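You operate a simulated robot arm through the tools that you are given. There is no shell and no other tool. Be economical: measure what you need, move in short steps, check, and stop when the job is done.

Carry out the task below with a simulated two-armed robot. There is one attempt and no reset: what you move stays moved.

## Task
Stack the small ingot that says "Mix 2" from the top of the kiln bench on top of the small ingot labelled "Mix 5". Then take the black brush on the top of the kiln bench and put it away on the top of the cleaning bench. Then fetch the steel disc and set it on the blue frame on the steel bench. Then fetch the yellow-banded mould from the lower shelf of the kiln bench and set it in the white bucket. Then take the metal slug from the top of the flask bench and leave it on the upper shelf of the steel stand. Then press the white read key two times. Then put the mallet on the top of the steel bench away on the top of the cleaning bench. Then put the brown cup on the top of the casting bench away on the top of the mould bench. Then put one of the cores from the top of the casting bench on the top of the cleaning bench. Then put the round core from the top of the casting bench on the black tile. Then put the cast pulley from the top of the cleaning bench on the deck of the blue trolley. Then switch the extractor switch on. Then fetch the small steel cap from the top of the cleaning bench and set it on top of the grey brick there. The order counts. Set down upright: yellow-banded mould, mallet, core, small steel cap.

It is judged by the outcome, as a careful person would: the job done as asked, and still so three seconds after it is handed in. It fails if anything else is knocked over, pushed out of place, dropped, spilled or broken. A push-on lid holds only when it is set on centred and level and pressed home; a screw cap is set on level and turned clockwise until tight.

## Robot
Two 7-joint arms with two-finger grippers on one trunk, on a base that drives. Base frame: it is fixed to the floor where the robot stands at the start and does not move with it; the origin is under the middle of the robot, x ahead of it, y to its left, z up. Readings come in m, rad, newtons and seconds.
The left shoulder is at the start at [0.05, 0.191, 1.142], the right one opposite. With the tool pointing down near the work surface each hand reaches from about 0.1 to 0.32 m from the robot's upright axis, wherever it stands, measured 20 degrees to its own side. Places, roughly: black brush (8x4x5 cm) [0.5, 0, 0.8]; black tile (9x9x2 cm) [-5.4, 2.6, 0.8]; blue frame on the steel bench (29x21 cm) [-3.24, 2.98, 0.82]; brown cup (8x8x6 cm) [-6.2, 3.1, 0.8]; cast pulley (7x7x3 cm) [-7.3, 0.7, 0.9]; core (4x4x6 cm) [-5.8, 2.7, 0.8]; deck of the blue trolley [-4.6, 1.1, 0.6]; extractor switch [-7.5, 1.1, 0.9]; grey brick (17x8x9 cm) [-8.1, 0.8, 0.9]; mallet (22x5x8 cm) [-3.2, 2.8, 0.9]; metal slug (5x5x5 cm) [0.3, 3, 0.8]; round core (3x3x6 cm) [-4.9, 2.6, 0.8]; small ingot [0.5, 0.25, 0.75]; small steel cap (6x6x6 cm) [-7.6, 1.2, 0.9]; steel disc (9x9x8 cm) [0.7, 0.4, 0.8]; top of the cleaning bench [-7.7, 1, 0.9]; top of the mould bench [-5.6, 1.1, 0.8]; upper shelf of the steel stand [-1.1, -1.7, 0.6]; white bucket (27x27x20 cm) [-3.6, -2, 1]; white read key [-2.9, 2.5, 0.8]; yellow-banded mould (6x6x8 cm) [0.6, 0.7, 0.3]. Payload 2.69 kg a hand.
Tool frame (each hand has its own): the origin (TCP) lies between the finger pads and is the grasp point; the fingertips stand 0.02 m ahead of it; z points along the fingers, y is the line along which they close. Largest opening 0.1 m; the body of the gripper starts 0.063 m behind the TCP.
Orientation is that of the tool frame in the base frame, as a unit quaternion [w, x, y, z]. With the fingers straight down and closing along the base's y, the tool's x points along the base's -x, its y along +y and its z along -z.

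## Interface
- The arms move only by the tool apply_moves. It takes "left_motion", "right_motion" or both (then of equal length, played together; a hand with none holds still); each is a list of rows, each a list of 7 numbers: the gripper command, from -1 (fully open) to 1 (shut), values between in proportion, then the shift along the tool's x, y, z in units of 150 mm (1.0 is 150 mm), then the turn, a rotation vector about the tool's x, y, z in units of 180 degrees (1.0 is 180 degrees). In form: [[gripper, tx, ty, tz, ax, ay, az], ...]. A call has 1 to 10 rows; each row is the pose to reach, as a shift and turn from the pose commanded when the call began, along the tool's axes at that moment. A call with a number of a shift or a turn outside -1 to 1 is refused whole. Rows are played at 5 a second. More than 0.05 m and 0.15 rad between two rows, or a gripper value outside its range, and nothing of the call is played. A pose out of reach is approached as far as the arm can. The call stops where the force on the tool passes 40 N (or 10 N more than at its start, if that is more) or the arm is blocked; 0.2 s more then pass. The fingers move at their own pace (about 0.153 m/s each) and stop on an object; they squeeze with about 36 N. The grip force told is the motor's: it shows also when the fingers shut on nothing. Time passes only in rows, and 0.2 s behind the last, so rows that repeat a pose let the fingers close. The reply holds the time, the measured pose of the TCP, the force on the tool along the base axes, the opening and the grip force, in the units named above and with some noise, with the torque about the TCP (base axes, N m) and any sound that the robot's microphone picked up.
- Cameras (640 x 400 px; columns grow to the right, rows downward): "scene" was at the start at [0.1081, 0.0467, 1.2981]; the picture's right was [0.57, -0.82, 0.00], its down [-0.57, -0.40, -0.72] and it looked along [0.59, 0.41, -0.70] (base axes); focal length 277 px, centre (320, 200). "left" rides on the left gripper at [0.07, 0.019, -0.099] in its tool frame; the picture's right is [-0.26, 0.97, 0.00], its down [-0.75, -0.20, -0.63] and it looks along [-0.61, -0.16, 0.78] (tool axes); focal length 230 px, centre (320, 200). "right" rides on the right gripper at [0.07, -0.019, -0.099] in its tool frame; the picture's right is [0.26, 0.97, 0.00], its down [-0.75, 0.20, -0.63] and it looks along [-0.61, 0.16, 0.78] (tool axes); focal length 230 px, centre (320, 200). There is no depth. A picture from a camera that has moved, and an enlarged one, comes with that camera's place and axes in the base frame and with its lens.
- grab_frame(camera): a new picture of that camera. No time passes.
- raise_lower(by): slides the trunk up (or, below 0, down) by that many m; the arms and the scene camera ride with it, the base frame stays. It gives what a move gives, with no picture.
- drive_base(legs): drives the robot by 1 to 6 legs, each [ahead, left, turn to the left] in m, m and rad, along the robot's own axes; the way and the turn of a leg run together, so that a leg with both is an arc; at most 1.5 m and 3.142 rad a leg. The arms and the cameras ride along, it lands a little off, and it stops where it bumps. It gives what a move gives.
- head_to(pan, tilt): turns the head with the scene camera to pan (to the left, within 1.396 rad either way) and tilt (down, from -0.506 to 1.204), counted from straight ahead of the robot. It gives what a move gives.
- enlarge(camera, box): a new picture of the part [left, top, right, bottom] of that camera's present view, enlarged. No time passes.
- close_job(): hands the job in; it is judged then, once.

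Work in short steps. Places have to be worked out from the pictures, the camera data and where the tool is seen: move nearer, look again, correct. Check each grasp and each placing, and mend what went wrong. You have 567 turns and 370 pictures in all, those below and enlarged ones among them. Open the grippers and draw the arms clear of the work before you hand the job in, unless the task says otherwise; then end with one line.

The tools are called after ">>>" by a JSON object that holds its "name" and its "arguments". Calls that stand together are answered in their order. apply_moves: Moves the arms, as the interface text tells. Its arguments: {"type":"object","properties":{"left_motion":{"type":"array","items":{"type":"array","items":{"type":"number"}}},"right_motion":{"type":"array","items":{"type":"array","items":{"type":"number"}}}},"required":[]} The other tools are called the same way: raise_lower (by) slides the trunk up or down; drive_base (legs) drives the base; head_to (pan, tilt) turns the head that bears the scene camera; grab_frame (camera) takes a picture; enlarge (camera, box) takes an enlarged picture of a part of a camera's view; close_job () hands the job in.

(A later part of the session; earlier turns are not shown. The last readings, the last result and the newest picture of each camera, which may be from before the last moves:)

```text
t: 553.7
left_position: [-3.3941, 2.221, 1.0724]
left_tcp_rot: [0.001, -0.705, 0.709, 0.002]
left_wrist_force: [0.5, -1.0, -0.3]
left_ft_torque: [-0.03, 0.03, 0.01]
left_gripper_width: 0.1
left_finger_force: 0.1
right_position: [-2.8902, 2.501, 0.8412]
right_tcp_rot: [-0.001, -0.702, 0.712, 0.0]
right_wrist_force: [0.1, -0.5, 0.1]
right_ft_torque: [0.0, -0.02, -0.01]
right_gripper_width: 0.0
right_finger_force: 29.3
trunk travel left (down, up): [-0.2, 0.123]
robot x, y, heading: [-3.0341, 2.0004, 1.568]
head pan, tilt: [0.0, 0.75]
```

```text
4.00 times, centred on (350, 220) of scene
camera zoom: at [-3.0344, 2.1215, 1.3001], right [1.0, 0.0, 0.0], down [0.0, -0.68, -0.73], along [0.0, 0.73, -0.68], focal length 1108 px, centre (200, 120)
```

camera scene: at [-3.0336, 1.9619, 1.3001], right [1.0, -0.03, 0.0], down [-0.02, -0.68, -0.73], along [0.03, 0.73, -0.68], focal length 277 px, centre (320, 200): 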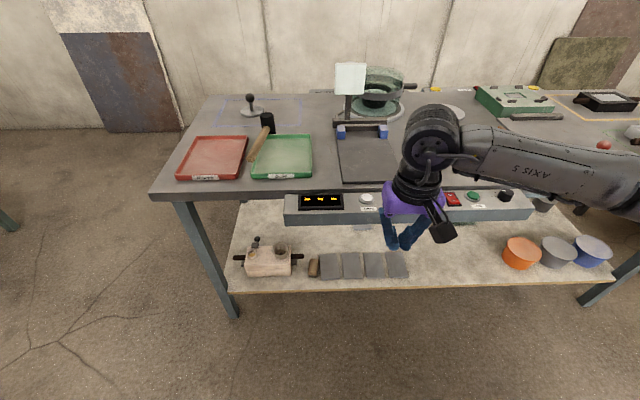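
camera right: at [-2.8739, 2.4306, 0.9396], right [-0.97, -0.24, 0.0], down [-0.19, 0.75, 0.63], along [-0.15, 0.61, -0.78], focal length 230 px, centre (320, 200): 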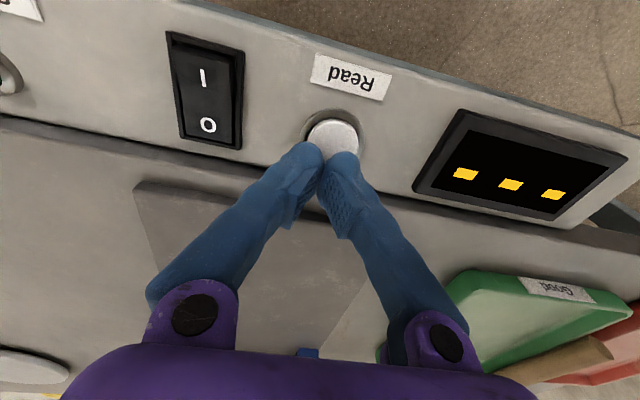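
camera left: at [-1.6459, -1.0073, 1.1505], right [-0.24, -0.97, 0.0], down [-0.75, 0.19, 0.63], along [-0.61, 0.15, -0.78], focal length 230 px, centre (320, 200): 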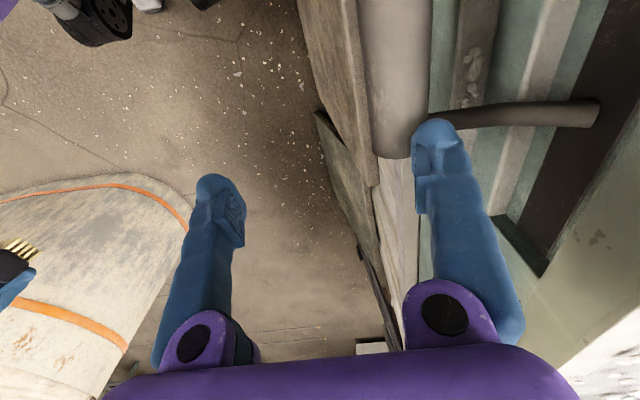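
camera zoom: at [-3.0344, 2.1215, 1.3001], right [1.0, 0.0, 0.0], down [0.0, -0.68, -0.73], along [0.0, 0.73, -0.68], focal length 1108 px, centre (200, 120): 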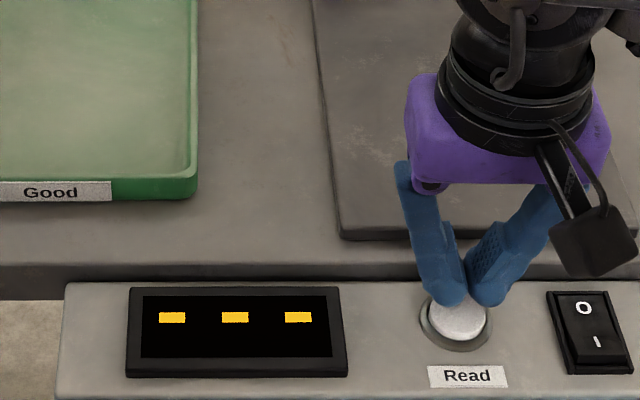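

Small correction (−4 mm x, −5 mm y), then press down gently in steps.

>>> {"name": "apply_moves", "arguments": {"right_motion": [[1, 0.033, 0.027, 0.08, 0, 0, 0], [1, 0.033, 0.027, 0.13, 0, 0, 0], [1, 0.033, 0.027, 0.17, 0, 0, 0], [1, 0.033, 0.027, 0.2, 0, 0, 0], [1, 0.033, 0.027, 0.2, 0, 0, 0]]}}

>>> {"name": "enlarge", "arguments": {"camera": "scene", "box": [270, 170, 430, 270]}}

```text
t: 554.5
left_position: [-3.394, 2.2189, 1.0741]
left_tcp_rot: [0.002, -0.704, 0.71, 0.002]
left_wrist_force: [-0.9, -0.4, 0.3]
left_ft_torque: [-0.01, -0.02, -0.01]
left_gripper_width: 0.1001
left_finger_force: 0.1
right_position: [-2.8944, 2.4998, 0.8276]
right_tcp_rot: [0.003, -0.701, 0.713, 0.008]
right_wrist_force: [1.3, -4.5, 20.7]
right_ft_torque: [-0.2, -0.08, -0.01]
right_gripper_width: 0.006
right_finger_force: 29.4
trunk travel left (down, up): [-0.2, 0.123]
robot x, y, heading: [-3.032, 1.9966, 1.566]
head pan, tilt: [0.0, 0.75]
heard: click
stopped in row 3 (right hand): the force on the tool passed its limit at 45 N (the readings are from after the stop); the commanded pose is now the measured one
```

```text
4.00 times, centred on (350, 220) of scene
camera zoom: at [-3.0345, 2.1186, 1.3007], right [1.0, 0.0, 0.0], down [0.0, -0.68, -0.73], along [0.0, 0.73, -0.68], focal length 1108 px, centre (200, 120)
```

zoom: 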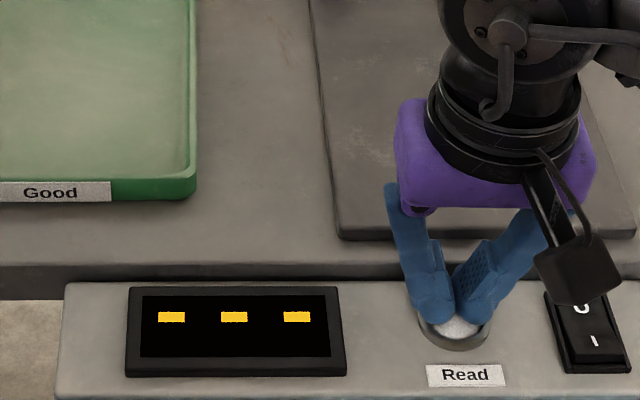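

One click heard. Rise 2 cm to release the key, and look.

>>> {"name": "apply_moves", "arguments": {"right_motion": [[1, 0, 0, -0.08, 0, 0, 0], [1, 0, 0, -0.15, 0, 0, 0], [1, 0, 0, -0.15, 0, 0, 0]]}}

>>> {"name": "enlarge", "arguments": {"camera": "scene", "box": [270, 170, 430, 270]}}

```text
t: 555.3
left_position: [-3.3937, 2.2215, 1.073]
left_tcp_rot: [0.001, -0.706, 0.709, 0.003]
left_wrist_force: [0.1, 0.0, 0.1]
left_ft_torque: [-0.02, -0.03, 0.02]
left_gripper_width: 0.1
left_finger_force: 0.1
right_position: [-2.894, 2.499, 0.844]
right_tcp_rot: [0.0, -0.701, 0.713, 0.005]
right_wrist_force: [-0.4, -0.5, -0.4]
right_ft_torque: [-0.02, -0.02, -0.02]
right_gripper_width: 0.0003
right_finger_force: 29.3
trunk travel left (down, up): [-0.2, 0.123]
robot x, y, heading: [-3.0309, 1.9984, 1.566]
head pan, tilt: [0.0, 0.75]
```

```text
4.00 times, centred on (350, 220) of scene
camera zoom: at [-3.0341, 2.1216, 1.2999], right [1.0, 0.0, 0.0], down [0.0, -0.68, -0.73], along [0.0, 0.73, -0.68], focal length 1108 px, centre (200, 120)
```

zoom: 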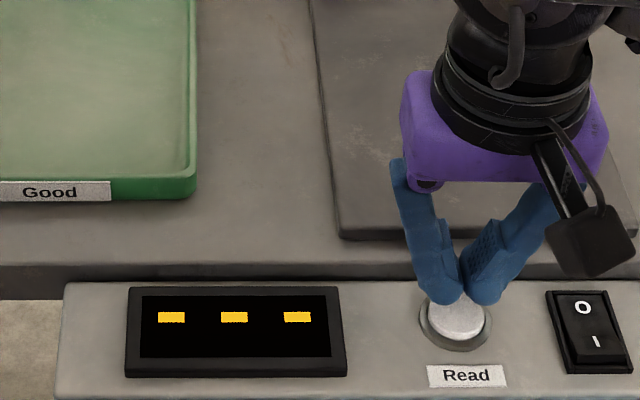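

Second press.

>>> {"name": "apply_moves", "arguments": {"right_motion": [[1, 0.02, 0, 0.06, 0, 0, 0], [1, 0.02, 0, 0.11, 0, 0, 0], [1, 0.02, 0, 0.14, 0, 0, 0], [1, 0.02, 0, 0.17, 0, 0, 0]]}}

>>> {"name": "apply_moves", "arguments": {"right_motion": [[1, 0, 0, -0.08, 0, 0, 0], [1, 0, 0, -0.2, 0, 0, 0], [1, 0, 0, -0.4, 0, 0, 0]]}}

>>> {"name": "enlarge", "arguments": {"camera": "scene", "box": [270, 170, 430, 270]}}

```text
t: 556.3
left_position: [-3.3934, 2.2183, 1.0743]
left_tcp_rot: [0.002, -0.704, 0.71, 0.003]
left_wrist_force: [0.3, 0.1, 0.4]
left_ft_torque: [-0.01, -0.03, 0.03]
left_gripper_width: 0.1002
left_finger_force: 0.1
right_position: [-2.894, 2.4967, 0.823]
right_tcp_rot: [0.004, -0.701, 0.713, 0.008]
right_wrist_force: [7.4, -6.5, 38.0]
right_ft_torque: [-0.31, -0.18, 0.1]
right_gripper_width: 0.0061
right_finger_force: 29.6
trunk travel left (down, up): [-0.2, 0.123]
robot x, y, heading: [-3.033, 1.9963, 1.569]
head pan, tilt: [0.0, 0.75]
heard: click
```

```text
t: 557.1
left_position: [-3.3948, 2.2221, 1.0727]
left_tcp_rot: [0.001, -0.705, 0.709, 0.001]
left_wrist_force: [-1.1, 0.2, -0.2]
left_ft_torque: [0.02, -0.02, 0.01]
left_gripper_width: 0.1
left_finger_force: 0.1
right_position: [-2.8945, 2.4956, 0.8782]
right_tcp_rot: [0.001, -0.701, 0.714, 0.003]
right_wrist_force: [1.3, -0.4, -0.2]
right_ft_torque: [-0.03, 0.01, 0.0]
right_gripper_width: 0.0
right_finger_force: 29.4
trunk travel left (down, up): [-0.2, 0.123]
robot x, y, heading: [-3.0375, 1.9971, 1.565]
head pan, tilt: [0.0, 0.75]
```

```text
4.00 times, centred on (350, 220) of scene
camera zoom: at [-3.0344, 2.1215, 1.2999], right [1.0, 0.0, 0.0], down [0.0, -0.68, -0.73], along [0.0, 0.73, -0.68], focal length 1108 px, centre (200, 120)
```

zoom: 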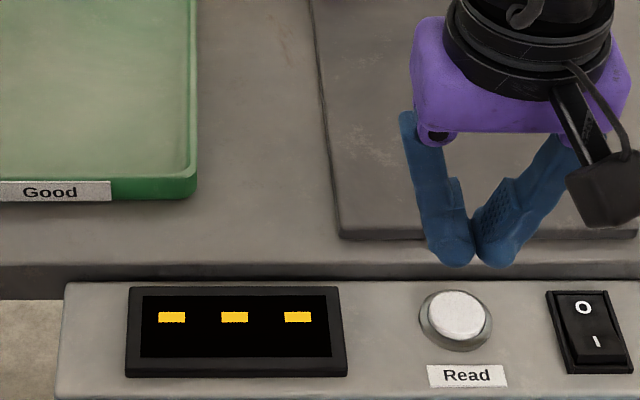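

Two clicks in all: done. Next the mallet; enlarge it.

>>> {"name": "enlarge", "arguments": {"camera": "scene", "box": [160, 90, 340, 202]}}

```text
3.56 times, centred on (250, 146) of scene
camera zoom: at [-3.0344, 2.1215, 1.2999], right [1.0, 0.0, 0.0], down [0.0, -0.68, -0.73], along [0.0, 0.73, -0.68], focal length 984 px, centre (569, 392)
```

zoom: 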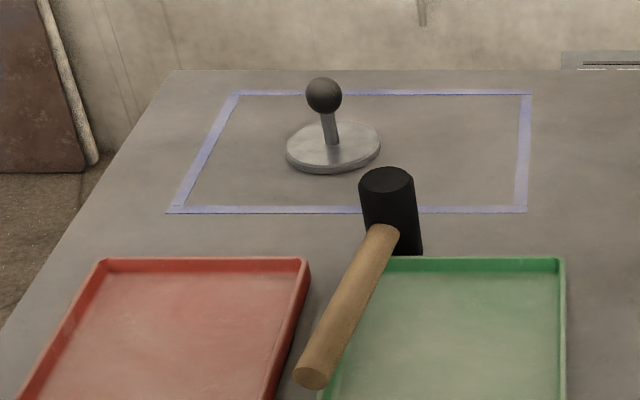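

I'll take the mallet by its head with the left hand (its elbow side is free at the cleaning bench too). First tuck the right hand, then tilt the left hand 30°.

>>> {"name": "apply_moves", "arguments": {"right_motion": [[0, 0, 0, -0.3, 0, 0, 0], [-0.5, 0.2, 0, -0.5, 0, 0, 0], [-0.5, 0.5, 0, -0.6, 0, 0, 0], [-0.5, 0.8, 0, -0.7, 0, 0, 0], [-0.5, 0.95, 0, -0.8, 0, 0, 0], [-0.5, 0.95, 0, -0.8, 0, 0, 0]], "left_motion": [[-1, -0.1, -0.1, 0, 0, -0.04, 0], [-1, -0.2, -0.2, 0, 0, -0.08, 0], [-1, -0.3, -0.3, 0, 0, -0.12, 0], [-1, -0.4, -0.4, 0, 0, -0.16, 0], [-1, -0.5, -0.5, 0, 0, -0.167, 0], [-1, -0.6, -0.6, 0, 0, -0.167, 0]]}}

>>> {"name": "drive_base", "arguments": {"legs": [[0.15, 0, 0]]}}

>>> {"name": "grab_frame", "arguments": {"camera": "left"}}

>>> {"name": "grab_frame", "arguments": {"camera": "scene"}}

```text
t: 558.5
left_position: [-3.3018, 2.3524, 1.0985]
left_tcp_rot: [0.183, -0.681, 0.685, 0.183]
left_wrist_force: [-0.1, 0.3, -0.1]
left_ft_torque: [-0.03, 0.02, 0.0]
left_gripper_width: 0.1001
left_finger_force: 0.1
left hand out of reach, approached as far as the arm can: row 1, 2, 3, 4, 5, 6
right_position: [-2.8926, 2.3536, 0.9932]
right_tcp_rot: [0.001, -0.701, 0.713, 0.004]
right_wrist_force: [0.2, 0.3, 0.8]
right_ft_torque: [0.01, -0.01, 0.0]
right_gripper_width: 0.0749
right_finger_force: 0.1
trunk travel left (down, up): [-0.2, 0.123]
robot x, y, heading: [-3.0365, 1.9989, 1.569]
head pan, tilt: [0.0, 0.75]
```

```text
t: 559.9
left_position: [-3.3022, 2.5058, 1.0988]
left_tcp_rot: [0.183, -0.682, 0.683, 0.184]
left_wrist_force: [-0.9, -0.2, 0.5]
left_ft_torque: [0.0, -0.01, -0.03]
left_gripper_width: 0.1003
left_finger_force: 0.1
right_position: [-2.8937, 2.5081, 0.9953]
right_tcp_rot: [0.001, -0.703, 0.712, 0.004]
right_wrist_force: [0.5, 0.2, -0.5]
right_ft_torque: [-0.04, 0.01, 0.01]
right_gripper_width: 0.075
right_finger_force: 0.1
trunk travel left (down, up): [-0.2, 0.123]
robot x, y, heading: [-3.037, 2.1583, 1.57]
head pan, tilt: [0.0, 0.75]
```

```text
216 pictures are left
camera left: at [-3.3218, 2.3952, 1.1505], right [-0.97, 0.23, 0.13], down [0.2, 0.33, 0.92], along [0.16, 0.92, -0.37], focal length 230 px, centre (320, 200)
```

left: 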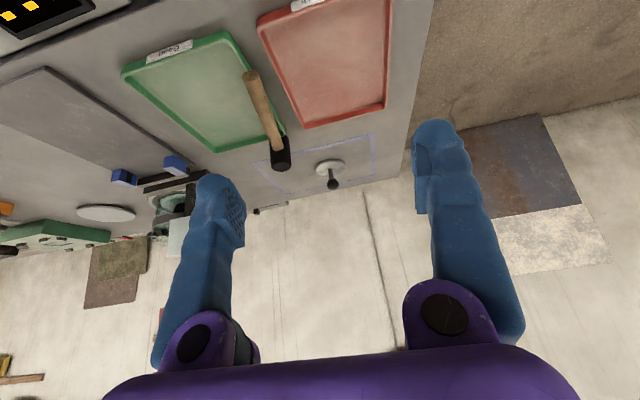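

```text
215 pictures are left
camera scene: at [-3.0341, 2.2766, 1.2999], right [1.0, 0.0, 0.0], down [0.0, -0.68, -0.73], along [0.0, 0.73, -0.68], focal length 277 px, centre (320, 200)
```

scene: 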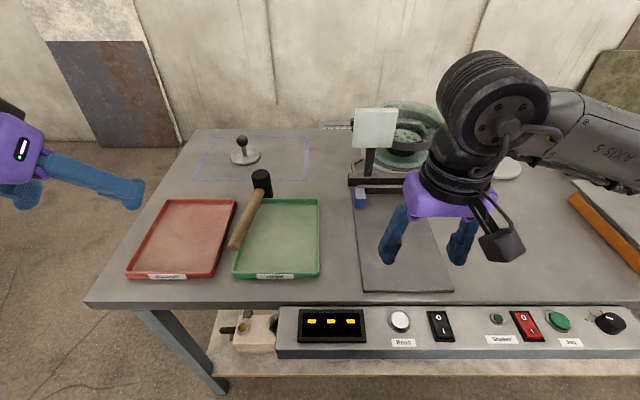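

Mallet head ≈(−3.175, 2.83), top z≈0.873. I bring the left hand to a stand-off above and behind it.

>>> {"name": "apply_moves", "arguments": {"left_motion": [[-1, -0.13, -0.105, 0.2, 0, 0, 0], [-1, -0.26, -0.21, 0.4, 0, 0, 0], [-1, -0.39, -0.315, 0.6, 0, 0, 0], [-1, -0.523, -0.423, 0.8, 0, 0, 0], [-1, -0.523, -0.423, 0.8, 0, 0, 0]]}}

>>> {"name": "grab_frame", "arguments": {"camera": "left"}}

```text
t: 561.1
left_position: [-3.2395, 2.6299, 1.0349]
left_tcp_rot: [0.184, -0.682, 0.684, 0.184]
left_wrist_force: [0.0, 0.3, -0.6]
left_ft_torque: [0.03, 0.01, -0.04]
left_gripper_width: 0.0999
left_finger_force: 0.1
right_position: [-2.8941, 2.5058, 0.9932]
right_tcp_rot: [0.001, -0.703, 0.711, 0.004]
right_wrist_force: [0.5, -0.6, -0.1]
right_ft_torque: [0.05, -0.02, -0.01]
right_gripper_width: 0.075
right_finger_force: 0.1
trunk travel left (down, up): [-0.2, 0.123]
robot x, y, heading: [-3.0351, 2.1508, 1.571]
head pan, tilt: [0.0, 0.75]
```

```text
214 pictures are left
camera left: at [-3.2583, 2.5202, 1.0862], right [-0.97, 0.23, 0.13], down [0.2, 0.33, 0.92], along [0.16, 0.92, -0.37], focal length 230 px, centre (320, 200)
```

left: 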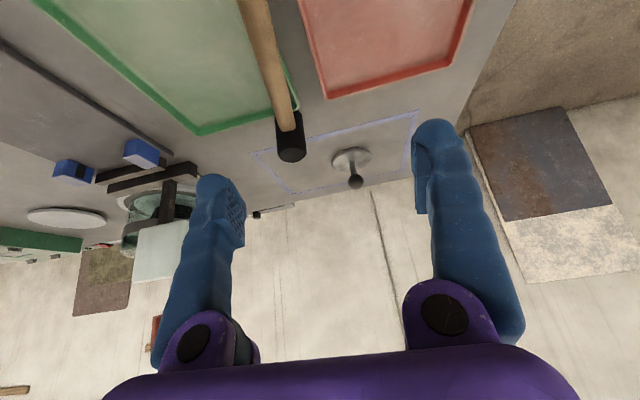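

>>> {"name": "apply_moves", "arguments": {"left_motion": [[-1, -0.11, -0.1, 0.2, 0, 0, 0], [-1, -0.22, -0.2, 0.4, 0, 0, 0], [-1, -0.33, -0.3, 0.6, 0, 0, 0], [-1, -0.44, -0.4, 0.8, 0, 0, 0], [-1, -0.53, -0.463, 0.95, 0, 0, 0], [-1, -0.53, -0.463, 0.95, 0, 0, 0]]}}

>>> {"name": "grab_frame", "arguments": {"camera": "left"}}

>>> {"name": "enlarge", "arguments": {"camera": "scene", "box": [160, 110, 360, 235]}}

```text
t: 562.5
left_position: [-3.2099, 2.742, 0.968]
left_tcp_rot: [0.185, -0.682, 0.684, 0.183]
left_wrist_force: [-0.2, -0.3, -0.7]
left_ft_torque: [-0.01, 0.02, 0.0]
left_gripper_width: 0.0999
left_finger_force: 0.1
left hand out of reach, approached as far as the arm can: row 4, 5, 6
right_position: [-2.8936, 2.5066, 0.9939]
right_tcp_rot: [0.001, -0.702, 0.712, 0.005]
right_wrist_force: [1.3, 0.5, -0.1]
right_ft_torque: [0.02, -0.01, -0.03]
right_gripper_width: 0.0749
right_finger_force: 0.0
trunk travel left (down, up): [-0.2, 0.123]
robot x, y, heading: [-3.0355, 2.1554, 1.57]
head pan, tilt: [0.0, 0.75]
```

```text
213 pictures are left
camera left: at [-3.2285, 2.6318, 1.0193], right [-0.97, 0.23, 0.13], down [0.2, 0.33, 0.92], along [0.17, 0.92, -0.37], focal length 230 px, centre (320, 200)
```

left: 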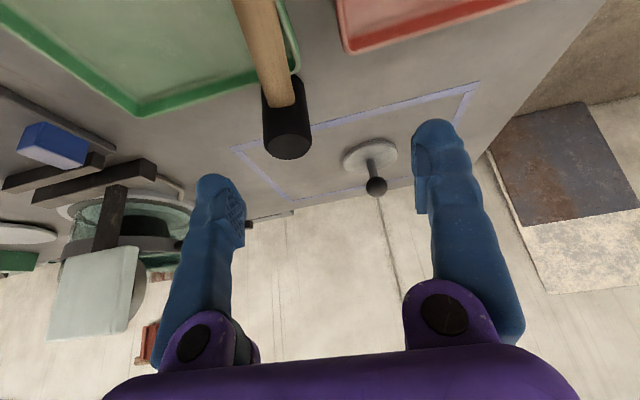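

```text
3.20 times, centred on (260, 172) of scene
camera zoom: at [-3.0341, 2.2755, 1.3001], right [1.0, 0.0, 0.0], down [0.0, -0.68, -0.73], along [0.0, 0.73, -0.68], focal length 886 px, centre (512, 288)
```

zoom: 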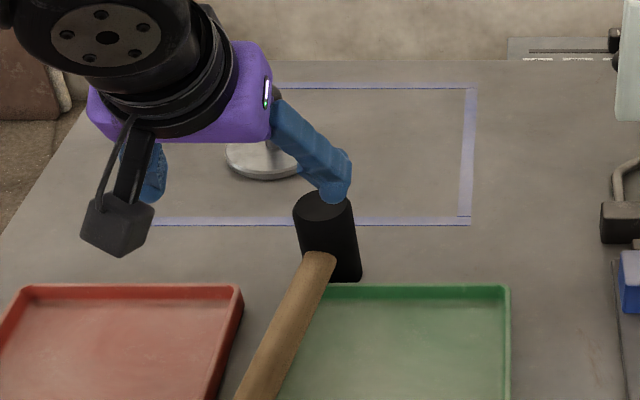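

The left arm hits a joint limit going inward, so I let the base do it: drive +4 cm right and +2 cm forward.

>>> {"name": "drive_base", "arguments": {"legs": [[0.02, -0.04, 0]]}}

>>> {"name": "apply_moves", "arguments": {"left_motion": [[-1, 0, 0, 0.1, 0, 0, 0], [-1, 0, 0, 0.2, 0, 0, 0], [-1, 0, 0, 0.2, 0, 0, 0]]}}

>>> {"name": "grab_frame", "arguments": {"camera": "left"}}

```text
t: 563.5
left_position: [-3.1689, 2.7614, 0.9675]
left_tcp_rot: [0.183, -0.682, 0.684, 0.184]
left_wrist_force: [0.2, 1.0, 0.4]
left_ft_torque: [0.0, 0.03, 0.03]
left_gripper_width: 0.0998
left_finger_force: 0.0
right_position: [-2.8535, 2.5266, 0.9935]
right_tcp_rot: [0.001, -0.702, 0.712, 0.005]
right_wrist_force: [0.4, 0.2, 0.3]
right_ft_torque: [-0.05, 0.03, 0.01]
right_gripper_width: 0.075
right_finger_force: 0.0
trunk travel left (down, up): [-0.2, 0.123]
robot x, y, heading: [-2.9957, 2.175, 1.57]
head pan, tilt: [0.0, 0.75]
```

```text
t: 564.3
left_position: [-3.1821, 2.7674, 0.9467]
left_tcp_rot: [0.184, -0.681, 0.684, 0.183]
left_wrist_force: [1.0, 0.2, -0.6]
left_ft_torque: [0.0, 0.01, 0.01]
left_gripper_width: 0.1002
left_finger_force: 0.1
left hand out of reach, approached as far as the arm can: row 1, 2, 3
right_position: [-2.8528, 2.5282, 0.9935]
right_tcp_rot: [0.001, -0.702, 0.712, 0.005]
right_wrist_force: [-0.9, 0.7, 0.9]
right_ft_torque: [-0.01, -0.04, 0.03]
right_gripper_width: 0.075
right_finger_force: 0.2
trunk travel left (down, up): [-0.2, 0.123]
robot x, y, heading: [-2.9934, 2.175, 1.572]
head pan, tilt: [0.0, 0.75]
```

```text
211 pictures are left
camera left: at [-3.2012, 2.6569, 0.9986], right [-0.97, 0.23, 0.13], down [0.2, 0.33, 0.92], along [0.16, 0.92, -0.37], focal length 230 px, centre (320, 200)
```

left: 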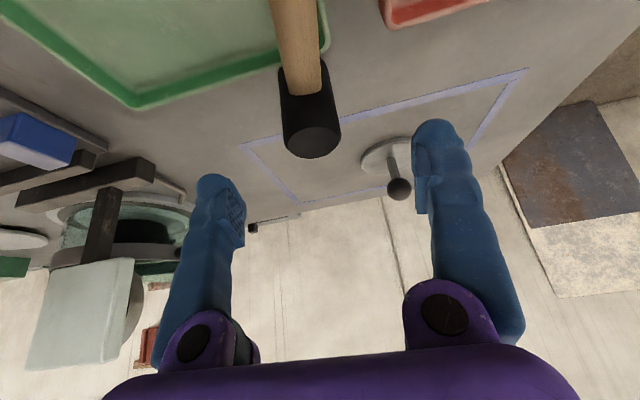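

The left arm seems caught in an awkward joint branch since the early tuck. I bring it back to its initial free pose (outward, vertical), then re-approach.

>>> {"name": "apply_moves", "arguments": {"left_motion": [[-1, 0.15, 0.19, -0.186, 0, 0, 0], [-1, 0.3, 0.38, -0.372, 0, 0, 0], [-1, 0.45, 0.57, -0.558, 0, 0, 0], [-1, 0.6, 0.763, -0.743, 0, 0, 0], [-1, 0.6, 0.763, -0.743, 0, 0, 0]]}}

>>> {"name": "apply_moves", "arguments": {"left_motion": [[-1, 0.15, 0.19, -0.186, 0, 0.04, 0], [-1, 0.3, 0.38, -0.372, 0, 0.08, 0], [-1, 0.45, 0.57, -0.558, 0, 0.12, 0], [-1, 0.6, 0.763, -0.743, 0, 0.16, 0], [-1, 0.6, 0.763, -0.743, 0, 0.167, 0]]}}

>>> {"name": "grab_frame", "arguments": {"camera": "scene"}}

```text
t: 565.5
left_position: [-3.2967, 2.6336, 0.9981]
left_tcp_rot: [0.184, -0.682, 0.684, 0.184]
left_wrist_force: [0.0, 0.3, 0.8]
left_ft_torque: [0.0, 0.0, 0.01]
left_gripper_width: 0.0998
left_finger_force: 0.0
right_position: [-2.8525, 2.5281, 0.9936]
right_tcp_rot: [-0.001, -0.702, 0.712, 0.003]
right_wrist_force: [-0.1, -0.2, -0.2]
right_ft_torque: [-0.04, 0.03, 0.01]
right_gripper_width: 0.0753
right_finger_force: 0.1
trunk travel left (down, up): [-0.2, 0.123]
robot x, y, heading: [-2.9999, 2.1712, 1.573]
head pan, tilt: [0.0, 0.75]
```

```text
t: 566.7
left_position: [-3.4094, 2.4996, 1.0482]
left_tcp_rot: [-0.001, -0.706, 0.709, -0.001]
left_wrist_force: [0.2, 0.3, 0.6]
left_ft_torque: [-0.04, 0.01, 0.0]
left_gripper_width: 0.1001
left_finger_force: 0.0
right_position: [-2.8532, 2.5269, 0.9936]
right_tcp_rot: [0.001, -0.703, 0.712, 0.004]
right_wrist_force: [-0.4, 0.4, 0.2]
right_ft_torque: [0.0, -0.01, 0.02]
right_gripper_width: 0.0751
right_finger_force: 0.1
trunk travel left (down, up): [-0.2, 0.123]
robot x, y, heading: [-2.9931, 2.1694, 1.572]
head pan, tilt: [0.0, 0.75]
```

```text
210 pictures are left
camera scene: at [-2.9931, 2.296, 1.3], right [1.0, 0.0, 0.0], down [0.0, -0.68, -0.73], along [0.0, 0.73, -0.68], focal length 277 px, centre (320, 200)
```

scene: 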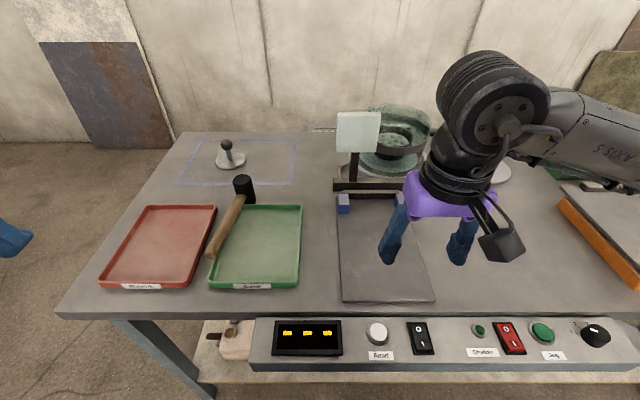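

Back in the free pose. Now move inward and forward with the tool vertical to test this branch.

>>> {"name": "apply_moves", "arguments": {"left_motion": [[-1, -0.2, -0.2, 0, 0, 0, 0], [-1, -0.4, -0.4, 0, 0, 0, 0], [-1, -0.6, -0.6, 0, 0, 0, 0], [-1, -0.8, -0.8, 0, 0, 0, 0], [-1, -0.95, -0.95, 0, 0, 0, 0], [-1, -0.95, -0.95, 0, 0, 0, 0]]}}

```text
t: 568.1
left_position: [-3.2666, 2.6417, 1.0501]
left_tcp_rot: [0.001, -0.706, 0.708, 0.001]
left_wrist_force: [-0.2, 0.6, 0.0]
left_ft_torque: [0.02, -0.03, 0.03]
left_gripper_width: 0.1
left_finger_force: 0.0
right_position: [-2.8534, 2.5281, 0.9933]
right_tcp_rot: [0.001, -0.702, 0.712, 0.004]
right_wrist_force: [1.2, 0.2, -1.4]
right_ft_torque: [0.02, 0.0, -0.02]
right_gripper_width: 0.0748
right_finger_force: 0.0
trunk travel left (down, up): [-0.2, 0.123]
robot x, y, heading: [-2.9897, 2.1745, 1.571]
head pan, tilt: [0.0, 0.75]
```

>>> {"name": "apply_moves", "arguments": {"left_motion": [[-1, -0.2, -0.2, 0, 0, 0, 0], [-1, -0.4, -0.4, 0, 0, 0, 0], [-1, -0.6, -0.6, 0, 0, 0, 0], [-1, -0.8, -0.62, 0, 0, 0, 0], [-1, -0.8, -0.62, 0, 0, 0, 0]]}}

```text
t: 569.3
left_position: [-3.2069, 2.7285, 1.0529]
left_tcp_rot: [0.001, -0.706, 0.708, 0.002]
left_wrist_force: [0.4, 0.1, 0.3]
left_ft_torque: [0.0, 0.03, 0.0]
left_gripper_width: 0.1001
left_finger_force: 0.0
left hand out of reach, approached as far as the arm can: row 3, 4, 5
right_position: [-2.8531, 2.5275, 0.9939]
right_tcp_rot: [0.0, -0.702, 0.712, 0.005]
right_wrist_force: [0.4, 0.2, 0.4]
right_ft_torque: [-0.02, 0.0, 0.0]
right_gripper_width: 0.0751
right_finger_force: 0.0
trunk travel left (down, up): [-0.2, 0.123]
robot x, y, heading: [-2.9969, 2.1754, 1.568]
head pan, tilt: [0.0, 0.75]
```

The left arm stops short at this yaw; I test whether a yaw turn of the hand relieves the limit.

>>> {"name": "apply_moves", "arguments": {"left_motion": [[-1, 0, 0, 0, 0, 0, -0.045], [-1, 0, 0, 0, 0, 0, -0.09], [-1, 0, 0, 0, 0, 0, -0.135], [-1, -0.15, -0.1, 0, 0, 0, -0.135], [-1, -0.3, -0.2, 0, 0, 0, -0.135], [-1, -0.3, -0.2, 0, 0, 0, -0.135]]}}

```text
t: 570.7
left_position: [-3.2074, 2.7276, 1.0496]
left_tcp_rot: [-0.001, 0.84, -0.543, 0.001]
left_wrist_force: [0.0, 0.6, -0.1]
left_ft_torque: [0.01, 0.03, 0.0]
left_gripper_width: 0.1002
left_finger_force: 0.1
left hand out of reach, approached as far as the arm can: row 4, 5, 6
right_position: [-2.854, 2.5271, 0.9948]
right_tcp_rot: [0.0, -0.702, 0.712, 0.004]
right_wrist_force: [-1.0, 0.0, -1.1]
right_ft_torque: [-0.02, 0.0, -0.01]
right_gripper_width: 0.075
right_finger_force: 0.0
trunk travel left (down, up): [-0.2, 0.123]
robot x, y, heading: [-2.996, 2.1751, 1.568]
head pan, tilt: [0.0, 0.75]
```

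Yaw isn't the cause. Look at the left arm with the head camera.

>>> {"name": "head_to", "arguments": {"pan": 0.9, "tilt": 0.5}}

>>> {"name": "grab_frame", "arguments": {"camera": "scene"}}

>>> {"name": "head_to", "arguments": {"pan": -0.9, "tilt": 0.5}}

>>> {"name": "grab_frame", "arguments": {"camera": "scene"}}

```text
t: 571.9
left_position: [-3.2086, 2.7281, 1.0499]
left_tcp_rot: [-0.001, 0.839, -0.544, 0.0]
left_wrist_force: [0.2, -0.2, -0.1]
left_ft_torque: [0.01, 0.01, -0.05]
left_gripper_width: 0.0997
left_finger_force: 0.1
right_position: [-2.8534, 2.5266, 0.9932]
right_tcp_rot: [0.001, -0.703, 0.712, 0.005]
right_wrist_force: [0.3, 0.3, -1.2]
right_ft_torque: [0.0, -0.01, 0.01]
right_gripper_width: 0.0751
right_finger_force: 0.0
trunk travel left (down, up): [-0.2, 0.123]
robot x, y, heading: [-2.993, 2.1735, 1.571]
head pan, tilt: [0.901, 0.499]
```

```text
209 pictures are left
camera scene: at [-3.0647, 2.2694, 1.322], right [0.62, 0.78, 0.0], down [0.38, -0.3, -0.88], along [-0.69, 0.55, -0.48], focal length 277 px, centre (320, 200)
```

scene: 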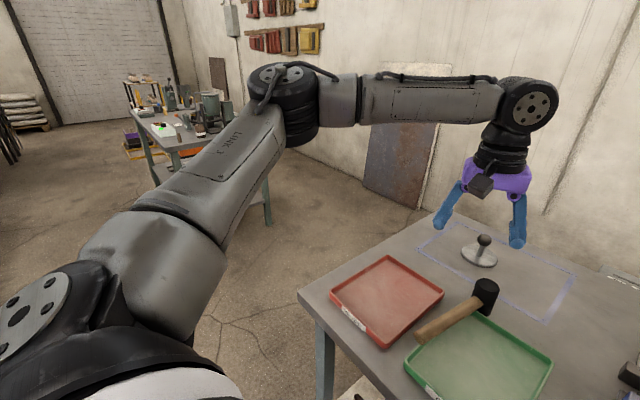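

```text
t: 573.7
left_position: [-3.207, 2.7287, 1.0508]
left_tcp_rot: [-0.001, 0.839, -0.544, 0.0]
left_wrist_force: [-0.6, 0.3, 0.0]
left_ft_torque: [-0.06, 0.0, 0.03]
left_gripper_width: 0.1001
left_finger_force: 0.2
right_position: [-2.8547, 2.5271, 0.9939]
right_tcp_rot: [0.001, -0.702, 0.712, 0.004]
right_wrist_force: [-0.8, 0.5, 0.2]
right_ft_torque: [0.01, 0.0, -0.01]
right_gripper_width: 0.0749
right_finger_force: 0.0
trunk travel left (down, up): [-0.2, 0.123]
robot x, y, heading: [-2.9948, 2.1703, 1.564]
head pan, tilt: [-0.901, 0.499]
```

```text
208 pictures are left
camera scene: at [-2.9222, 2.2694, 1.322], right [0.62, -0.78, 0.0], down [-0.38, -0.3, -0.88], along [0.69, 0.55, -0.48], focal length 277 px, centre (320, 200)
```

scene: 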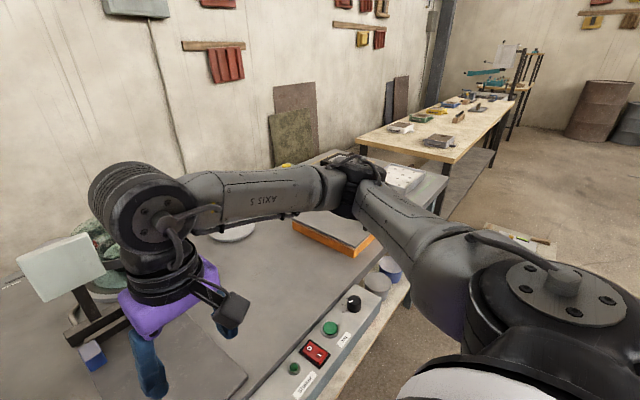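

>>> {"name": "apply_moves", "arguments": {"left_motion": [[-1, 0, 0, 0, 0, 0, 0.045], [-1, 0, 0, 0, 0, 0, 0.09], [-1, 0, 0, 0, 0, 0, 0.135], [-1, 0, 0, 0, 0, 0, 0.135]]}}

>>> {"name": "apply_moves", "arguments": {"left_motion": [[-1, 0, 0, 0.3, 0, 0, 0], [-1, -0.15, 0, 0.6, 0, 0, 0], [-1, -0.3, 0, 0.7, 0, 0, 0], [-1, -0.45, 0, 0.7, 0, 0, 0], [-1, -0.45, 0, 0.7, 0, 0, 0]]}}

```text
t: 574.7
left_position: [-3.2085, 2.7296, 1.0498]
left_tcp_rot: [0.001, -0.706, 0.708, 0.0]
left_wrist_force: [-0.1, -0.1, 0.2]
left_ft_torque: [0.01, 0.01, 0.01]
left_gripper_width: 0.0997
left_finger_force: 0.0
right_position: [-2.8531, 2.5266, 0.9939]
right_tcp_rot: [0.001, -0.702, 0.712, 0.004]
right_wrist_force: [-0.1, -0.7, -0.8]
right_ft_torque: [-0.01, 0.0, -0.02]
right_gripper_width: 0.075
right_finger_force: 0.1
trunk travel left (down, up): [-0.2, 0.123]
robot x, y, heading: [-2.9905, 2.1748, 1.57]
head pan, tilt: [-0.901, 0.499]
```

```text
refused: row 2 steps farther than a row can; nothing moved
```

>>> {"name": "apply_moves", "arguments": {"left_motion": [[-1, 0, 0, 0.25, 0, 0, 0], [-1, -0.1, 0, 0.45, 0, 0, 0], [-1, -0.25, 0, 0.6, 0, 0, 0], [-1, -0.4, 0, 0.7, 0, 0, 0], [-1, -0.4, 0, 0.7, 0, 0, 0]]}}

```text
t: 575.9
left_position: [-3.2393, 2.7407, 0.9608]
left_tcp_rot: [0.0, -0.707, 0.708, 0.001]
left_wrist_force: [-0.9, -0.7, 0.4]
left_ft_torque: [0.02, 0.04, -0.01]
left_gripper_width: 0.1002
left_finger_force: 0.0
left hand out of reach, approached as far as the arm can: row 2, 3, 4, 5
right_position: [-2.8543, 2.5275, 0.9946]
right_tcp_rot: [0.0, -0.702, 0.712, 0.005]
right_wrist_force: [1.1, -0.5, -0.7]
right_ft_torque: [0.01, -0.02, 0.03]
right_gripper_width: 0.0749
right_finger_force: 0.0
trunk travel left (down, up): [-0.2, 0.123]
robot x, y, heading: [-2.9924, 2.172, 1.571]
head pan, tilt: [-0.901, 0.499]
```

The left arm's inward range is limited, so I'll use the right hand and later place from the north side. Tuck the left hand safely first.

>>> {"name": "apply_moves", "arguments": {"left_motion": [[-1, 0, 0, -0.3, 0, 0, 0], [-1, 0, 0, -0.6, 0, 0, 0], [-1, 0.25, 0.1, -0.65, 0, 0, 0], [-1, 0.5, 0.3, -0.65, 0, 0, 0], [-1, 0.75, 0.5, -0.65, 0, 0, 0], [-1, 0.98, 0.7, -0.65, 0, 0, 0]]}}

>>> {"name": "apply_moves", "arguments": {"left_motion": [[-1, 0.2, 0.1, 0, 0, 0, 0], [-1, 0.4, 0.2, 0, 0, 0, 0], [-1, 0.6, 0.2, 0, 0, 0, 0]]}}

```text
t: 577.3
left_position: [-3.3446, 2.5938, 1.063]
left_tcp_rot: [0.002, -0.706, 0.708, 0.0]
left_wrist_force: [-0.1, -0.5, -0.7]
left_ft_torque: [0.01, 0.0, -0.01]
left_gripper_width: 0.1001
left_finger_force: 0.0
right_position: [-2.8535, 2.5267, 0.9945]
right_tcp_rot: [0.002, -0.702, 0.712, 0.004]
right_wrist_force: [0.2, -0.1, 0.7]
right_ft_torque: [0.02, -0.03, 0.02]
right_gripper_width: 0.0746
right_finger_force: 0.1
trunk travel left (down, up): [-0.2, 0.123]
robot x, y, heading: [-2.9965, 2.1717, 1.568]
head pan, tilt: [-0.901, 0.499]
```

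```text
t: 578.1
left_position: [-3.3736, 2.5055, 1.0626]
left_tcp_rot: [0.001, -0.706, 0.708, 0.002]
left_wrist_force: [-0.7, 0.9, 0.5]
left_ft_torque: [0.03, -0.02, 0.0]
left_gripper_width: 0.0998
left_finger_force: 0.1
right_position: [-2.8542, 2.5258, 0.9941]
right_tcp_rot: [0.0, -0.703, 0.712, 0.005]
right_wrist_force: [0.0, 0.1, 0.3]
right_ft_torque: [0.02, -0.01, -0.02]
right_gripper_width: 0.075
right_finger_force: 0.1
trunk travel left (down, up): [-0.2, 0.123]
robot x, y, heading: [-2.9929, 2.1687, 1.57]
head pan, tilt: [-0.901, 0.499]
```

>>> {"name": "drive_base", "arguments": {"legs": [[0, 0.36, 0]]}}

>>> {"name": "apply_moves", "arguments": {"right_motion": [[-1, 0, 0, 0, 0, -0.04, 0], [-1, 0, 0, 0, 0, -0.08, 0], [-1, 0, 0, 0, 0, -0.12, 0], [-1, 0, 0, 0, 0, -0.16, 0], [-1, 0, 0, 0, 0, -0.167, 0]]}}

>>> {"name": "grab_frame", "arguments": {"camera": "right"}}

```text
t: 581.8
left_position: [-3.7258, 2.506, 1.0632]
left_tcp_rot: [0.001, -0.705, 0.709, 0.0]
left_wrist_force: [0.0, -0.3, 0.7]
left_ft_torque: [-0.01, -0.03, 0.01]
left_gripper_width: 0.1001
left_finger_force: 0.1
right_position: [-3.2049, 2.5269, 0.9949]
right_tcp_rot: [0.001, -0.702, 0.712, 0.005]
right_wrist_force: [-0.5, -0.6, 0.1]
right_ft_torque: [-0.01, 0.0, -0.01]
right_gripper_width: 0.0747
right_finger_force: 0.1
trunk travel left (down, up): [-0.2, 0.123]
robot x, y, heading: [-3.3488, 2.167, 1.571]
head pan, tilt: [-0.901, 0.499]
```

```text
t: 583.0
left_position: [-3.7255, 2.5062, 1.0621]
left_tcp_rot: [0.0, -0.706, 0.709, 0.001]
left_wrist_force: [-0.2, -0.2, 0.0]
left_ft_torque: [0.0, 0.0, -0.02]
left_gripper_width: 0.1001
left_finger_force: 0.0
right_position: [-3.2069, 2.5306, 0.9928]
right_tcp_rot: [0.185, -0.677, 0.687, 0.186]
right_wrist_force: [0.5, -1.1, 0.3]
right_ft_torque: [0.02, 0.03, 0.0]
right_gripper_width: 0.0999
right_finger_force: 0.0
right hand out of reach, approached as far as the arm can: row 5
trunk travel left (down, up): [-0.2, 0.123]
robot x, y, heading: [-3.3443, 2.1755, 1.572]
head pan, tilt: [-0.901, 0.499]
```

```text
207 pictures are left
camera right: at [-3.1909, 2.4205, 1.0447], right [-0.97, -0.21, -0.13], down [-0.19, 0.33, 0.92], along [-0.15, 0.92, -0.36], focal length 230 px, centre (320, 200)
```

right: 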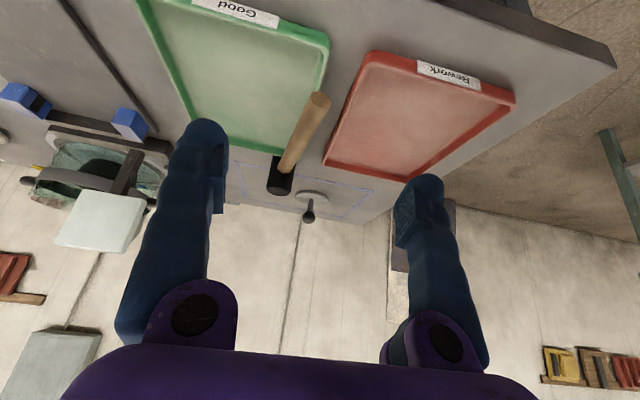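

>>> {"name": "apply_moves", "arguments": {"right_motion": [[-1, -0.2, -0.04, 0.16, 0, 0, 0], [-1, -0.4, -0.08, 0.32, 0, 0, 0], [-1, -0.62, -0.117, 0.489, 0, 0, 0]]}}

>>> {"name": "apply_moves", "arguments": {"right_motion": [[-1, -0.2, -0.04, 0.16, 0, 0, 0], [-1, -0.4, -0.08, 0.32, 0, 0, 0], [-1, -0.62, -0.117, 0.489, 0, 0, 0], [-1, -0.62, -0.117, 0.489, 0, 0, 0]]}}

>>> {"name": "grab_frame", "arguments": {"camera": "right"}}

```text
t: 583.8
left_position: [-3.7259, 2.5064, 1.062]
left_tcp_rot: [0.001, -0.706, 0.708, 0.001]
left_wrist_force: [0.6, 0.1, 0.9]
left_ft_torque: [-0.03, 0.0, 0.03]
left_gripper_width: 0.0998
left_finger_force: 0.0
right_position: [-3.1922, 2.6507, 0.9795]
right_tcp_rot: [0.185, -0.677, 0.687, 0.186]
right_wrist_force: [1.0, 0.6, 0.5]
right_ft_torque: [-0.03, -0.03, 0.01]
right_gripper_width: 0.1
right_finger_force: 0.0
trunk travel left (down, up): [-0.2, 0.123]
robot x, y, heading: [-3.3476, 2.1726, 1.571]
head pan, tilt: [-0.901, 0.499]
```

```text
t: 584.8
left_position: [-3.7252, 2.505, 1.0621]
left_tcp_rot: [0.0, -0.706, 0.708, 0.001]
left_wrist_force: [0.6, 0.3, -0.4]
left_ft_torque: [-0.01, -0.01, -0.01]
left_gripper_width: 0.0999
left_finger_force: 0.0
right_position: [-3.1691, 2.7661, 0.9636]
right_tcp_rot: [0.185, -0.678, 0.687, 0.185]
right_wrist_force: [0.0, -0.9, -0.4]
right_ft_torque: [0.0, 0.03, 0.0]
right_gripper_width: 0.1001
right_finger_force: 0.1
trunk travel left (down, up): [-0.2, 0.123]
robot x, y, heading: [-3.3431, 2.1715, 1.57]
head pan, tilt: [-0.901, 0.499]
```

```text
206 pictures are left
camera right: at [-3.1528, 2.655, 1.0145], right [-0.97, -0.21, -0.13], down [-0.19, 0.33, 0.92], along [-0.15, 0.92, -0.36], focal length 230 px, centre (320, 200)
```

right: 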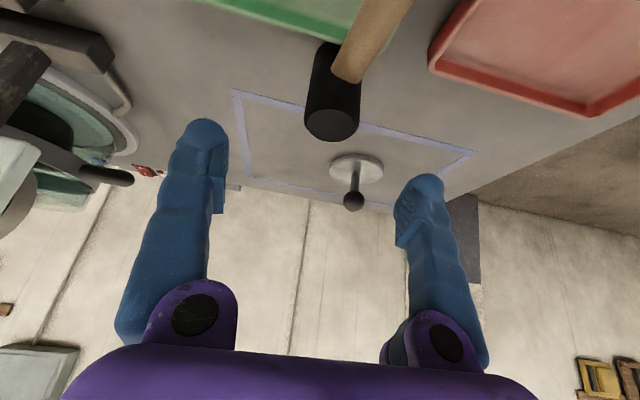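

Line up (−1.1 cm x) and descend along the tool axis to the head.

>>> {"name": "apply_moves", "arguments": {"right_motion": [[-1, 0.02, 0.073, 0.2, 0, 0, 0], [-1, 0.04, 0.073, 0.45, 0, 0, 0], [-1, 0.043, 0.073, 0.65, 0, 0, 0], [-1, 0.043, 0.073, 0.65, 0, 0, 0]]}}

>>> {"name": "grab_frame", "arguments": {"camera": "right"}}

```text
t: 585.8
left_position: [-3.7258, 2.505, 1.0636]
left_tcp_rot: [0.0, -0.706, 0.708, 0.0]
left_wrist_force: [-0.1, 0.3, 0.4]
left_ft_torque: [-0.04, 0.04, 0.03]
left_gripper_width: 0.1
left_finger_force: 0.3
right_position: [-3.1813, 2.8075, 0.8787]
right_tcp_rot: [0.186, -0.677, 0.687, 0.186]
right_wrist_force: [0.0, 0.0, -0.5]
right_ft_torque: [-0.02, -0.01, -0.02]
right_gripper_width: 0.1003
right_finger_force: 0.2
trunk travel left (down, up): [-0.2, 0.123]
robot x, y, heading: [-3.3445, 2.1724, 1.57]
head pan, tilt: [-0.901, 0.499]
```

```text
205 pictures are left
camera right: at [-3.1638, 2.6972, 0.9286], right [-0.97, -0.21, -0.13], down [-0.19, 0.33, 0.92], along [-0.15, 0.92, -0.36], focal length 230 px, centre (320, 200)
```

right: 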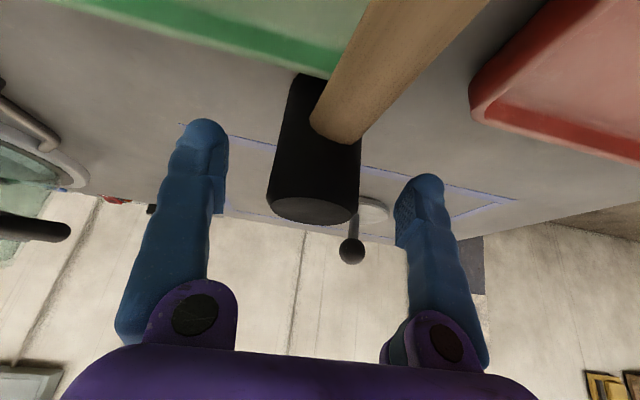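

>>> {"name": "apply_moves", "arguments": {"right_motion": [[-1, 0, 0.01, 0.1, 0, 0, 0], [-1, 0, 0.01, 0.17, 0, 0, 0], [0, 0, 0.01, 0.17, 0, 0, 0], [1, 0, 0.01, 0.17, 0, 0, 0], [1, 0, 0.01, 0.17, 0, 0, 0], [1, 0, 0.01, 0.17, 0, 0, 0]]}}

>>> {"name": "apply_moves", "arguments": {"right_motion": [[1, -0.05, 0, -0.087, 0, 0, 0], [1, -0.15, 0, -0.26, 0, 0, 0], [1, -0.25, 0, -0.43, 0, 0, 0], [1, -0.35, 0, -0.61, 0, 0, 0], [1, -0.35, 0, -0.61, 0, 0, 0]]}}

>>> {"name": "grab_frame", "arguments": {"camera": "right"}}

```text
t: 587.2
left_position: [-3.7256, 2.5057, 1.0626]
left_tcp_rot: [0.001, -0.706, 0.708, 0.001]
left_wrist_force: [-0.7, -0.8, 0.4]
left_ft_torque: [-0.01, 0.0, -0.03]
left_gripper_width: 0.0998
left_finger_force: 0.0
right_position: [-3.1807, 2.8219, 0.8542]
right_tcp_rot: [0.186, -0.678, 0.687, 0.187]
right_wrist_force: [3.4, 1.6, 2.3]
right_ft_torque: [-0.1, 0.03, 0.18]
right_gripper_width: 0.0328
right_finger_force: 36.1
trunk travel left (down, up): [-0.2, 0.123]
robot x, y, heading: [-3.3455, 2.1707, 1.568]
head pan, tilt: [-0.901, 0.499]
```

```text
t: 588.4
left_position: [-3.7253, 2.5058, 1.0623]
left_tcp_rot: [0.0, -0.705, 0.709, 0.0]
left_wrist_force: [1.0, 0.1, -0.2]
left_ft_torque: [-0.01, -0.02, -0.01]
left_gripper_width: 0.0999
left_finger_force: 0.0
right_position: [-3.1827, 2.8222, 0.9585]
right_tcp_rot: [0.185, -0.677, 0.688, 0.186]
right_wrist_force: [0.6, -0.5, -7.6]
right_ft_torque: [0.35, -0.05, -0.01]
right_gripper_width: 0.0327
right_finger_force: 36.1
trunk travel left (down, up): [-0.2, 0.123]
robot x, y, heading: [-3.349, 2.173, 1.57]
head pan, tilt: [-0.901, 0.499]
```

```text
204 pictures are left
camera right: at [-3.1657, 2.711, 1.0081], right [-0.97, -0.21, -0.13], down [-0.19, 0.33, 0.92], along [-0.15, 0.92, -0.36], focal length 230 px, centre (320, 200)
```

right: 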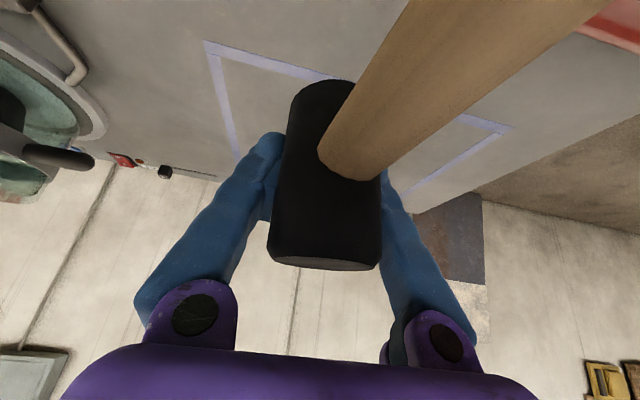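

The grip is off-centre (width 0.033 < 0.045 head diameter), which is precarious. I put it back down exactly where it was and regrip 1.3 cm nearer.

>>> {"name": "apply_moves", "arguments": {"right_motion": [[1, 0.1, 0, 0.18, 0, 0, 0], [1, 0.2, 0, 0.36, 0, 0, 0], [1, 0.3, 0, 0.52, 0, 0, 0], [1, 0.335, 0, 0.585, 0, 0, 0], [1, 0.345, 0, 0.602, 0, 0, 0], [1, 0.345, 0, 0.602, 0, 0, 0]]}}

>>> {"name": "grab_frame", "arguments": {"camera": "right"}}

```text
t: 589.8
left_position: [-3.7256, 2.5051, 1.0625]
left_tcp_rot: [0.001, -0.706, 0.709, 0.001]
left_wrist_force: [0.4, -0.5, 0.0]
left_ft_torque: [-0.03, 0.0, -0.01]
left_gripper_width: 0.1001
left_finger_force: 0.2
right_position: [-3.1821, 2.8217, 0.8553]
right_tcp_rot: [0.185, -0.677, 0.688, 0.186]
right_wrist_force: [-0.5, 1.1, -3.8]
right_ft_torque: [-0.38, 0.08, -0.16]
right_gripper_width: 0.0328
right_finger_force: 35.4
trunk travel left (down, up): [-0.2, 0.123]
robot x, y, heading: [-3.3455, 2.1748, 1.573]
head pan, tilt: [-0.901, 0.499]
```

```text
203 pictures are left
camera right: at [-3.166, 2.7107, 0.9057], right [-0.97, -0.21, -0.13], down [-0.19, 0.33, 0.92], along [-0.15, 0.92, -0.36], focal length 230 px, centre (320, 200)
```

right: 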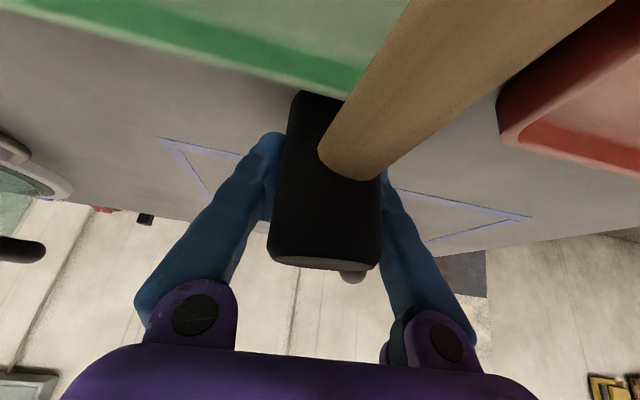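

The head is actually 8 cm tall with its centre at y≈2.796. Open, shift −2.6 cm in y, and regrip.

>>> {"name": "apply_moves", "arguments": {"right_motion": [[0.4, 0, 0, 0, 0, 0, 0], [-0.3, 0, 0, 0, 0, 0, 0], [-1, 0, 0, 0, 0, 0, 0], [-1, 0.08, 0, -0.045, 0, 0, 0], [-1, 0.153, 0, -0.1, 0, 0, 0], [-1, 0.153, 0, -0.1, 0, 0, 0]]}}

>>> {"name": "grab_frame", "arguments": {"camera": "right"}}

```text
t: 591.2
left_position: [-3.725, 2.5057, 1.0621]
left_tcp_rot: [0.0, -0.706, 0.709, 0.001]
left_wrist_force: [-0.5, 0.8, -0.4]
left_ft_torque: [-0.01, -0.02, 0.03]
left_gripper_width: 0.1
left_finger_force: 0.0
right_position: [-3.1819, 2.7943, 0.8545]
right_tcp_rot: [0.186, -0.676, 0.688, 0.185]
right_wrist_force: [-0.3, -0.5, -0.7]
right_ft_torque: [-0.01, 0.01, 0.01]
right_gripper_width: 0.1
right_finger_force: 0.0
trunk travel left (down, up): [-0.2, 0.123]
robot x, y, heading: [-3.3441, 2.1736, 1.571]
head pan, tilt: [-0.901, 0.499]
```

```text
202 pictures are left
camera right: at [-3.1661, 2.6835, 0.9056], right [-0.97, -0.21, -0.13], down [-0.19, 0.33, 0.92], along [-0.15, 0.92, -0.36], focal length 230 px, centre (320, 200)
```

right: 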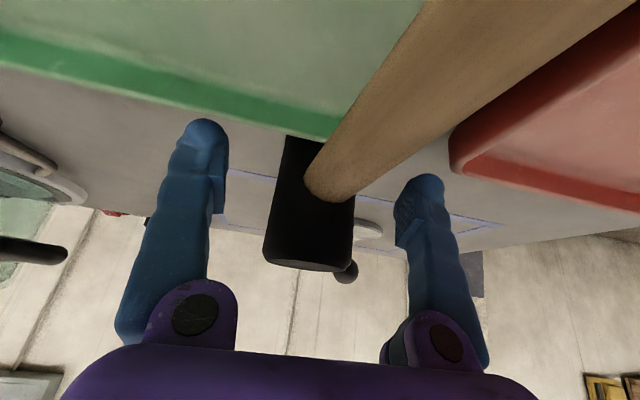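

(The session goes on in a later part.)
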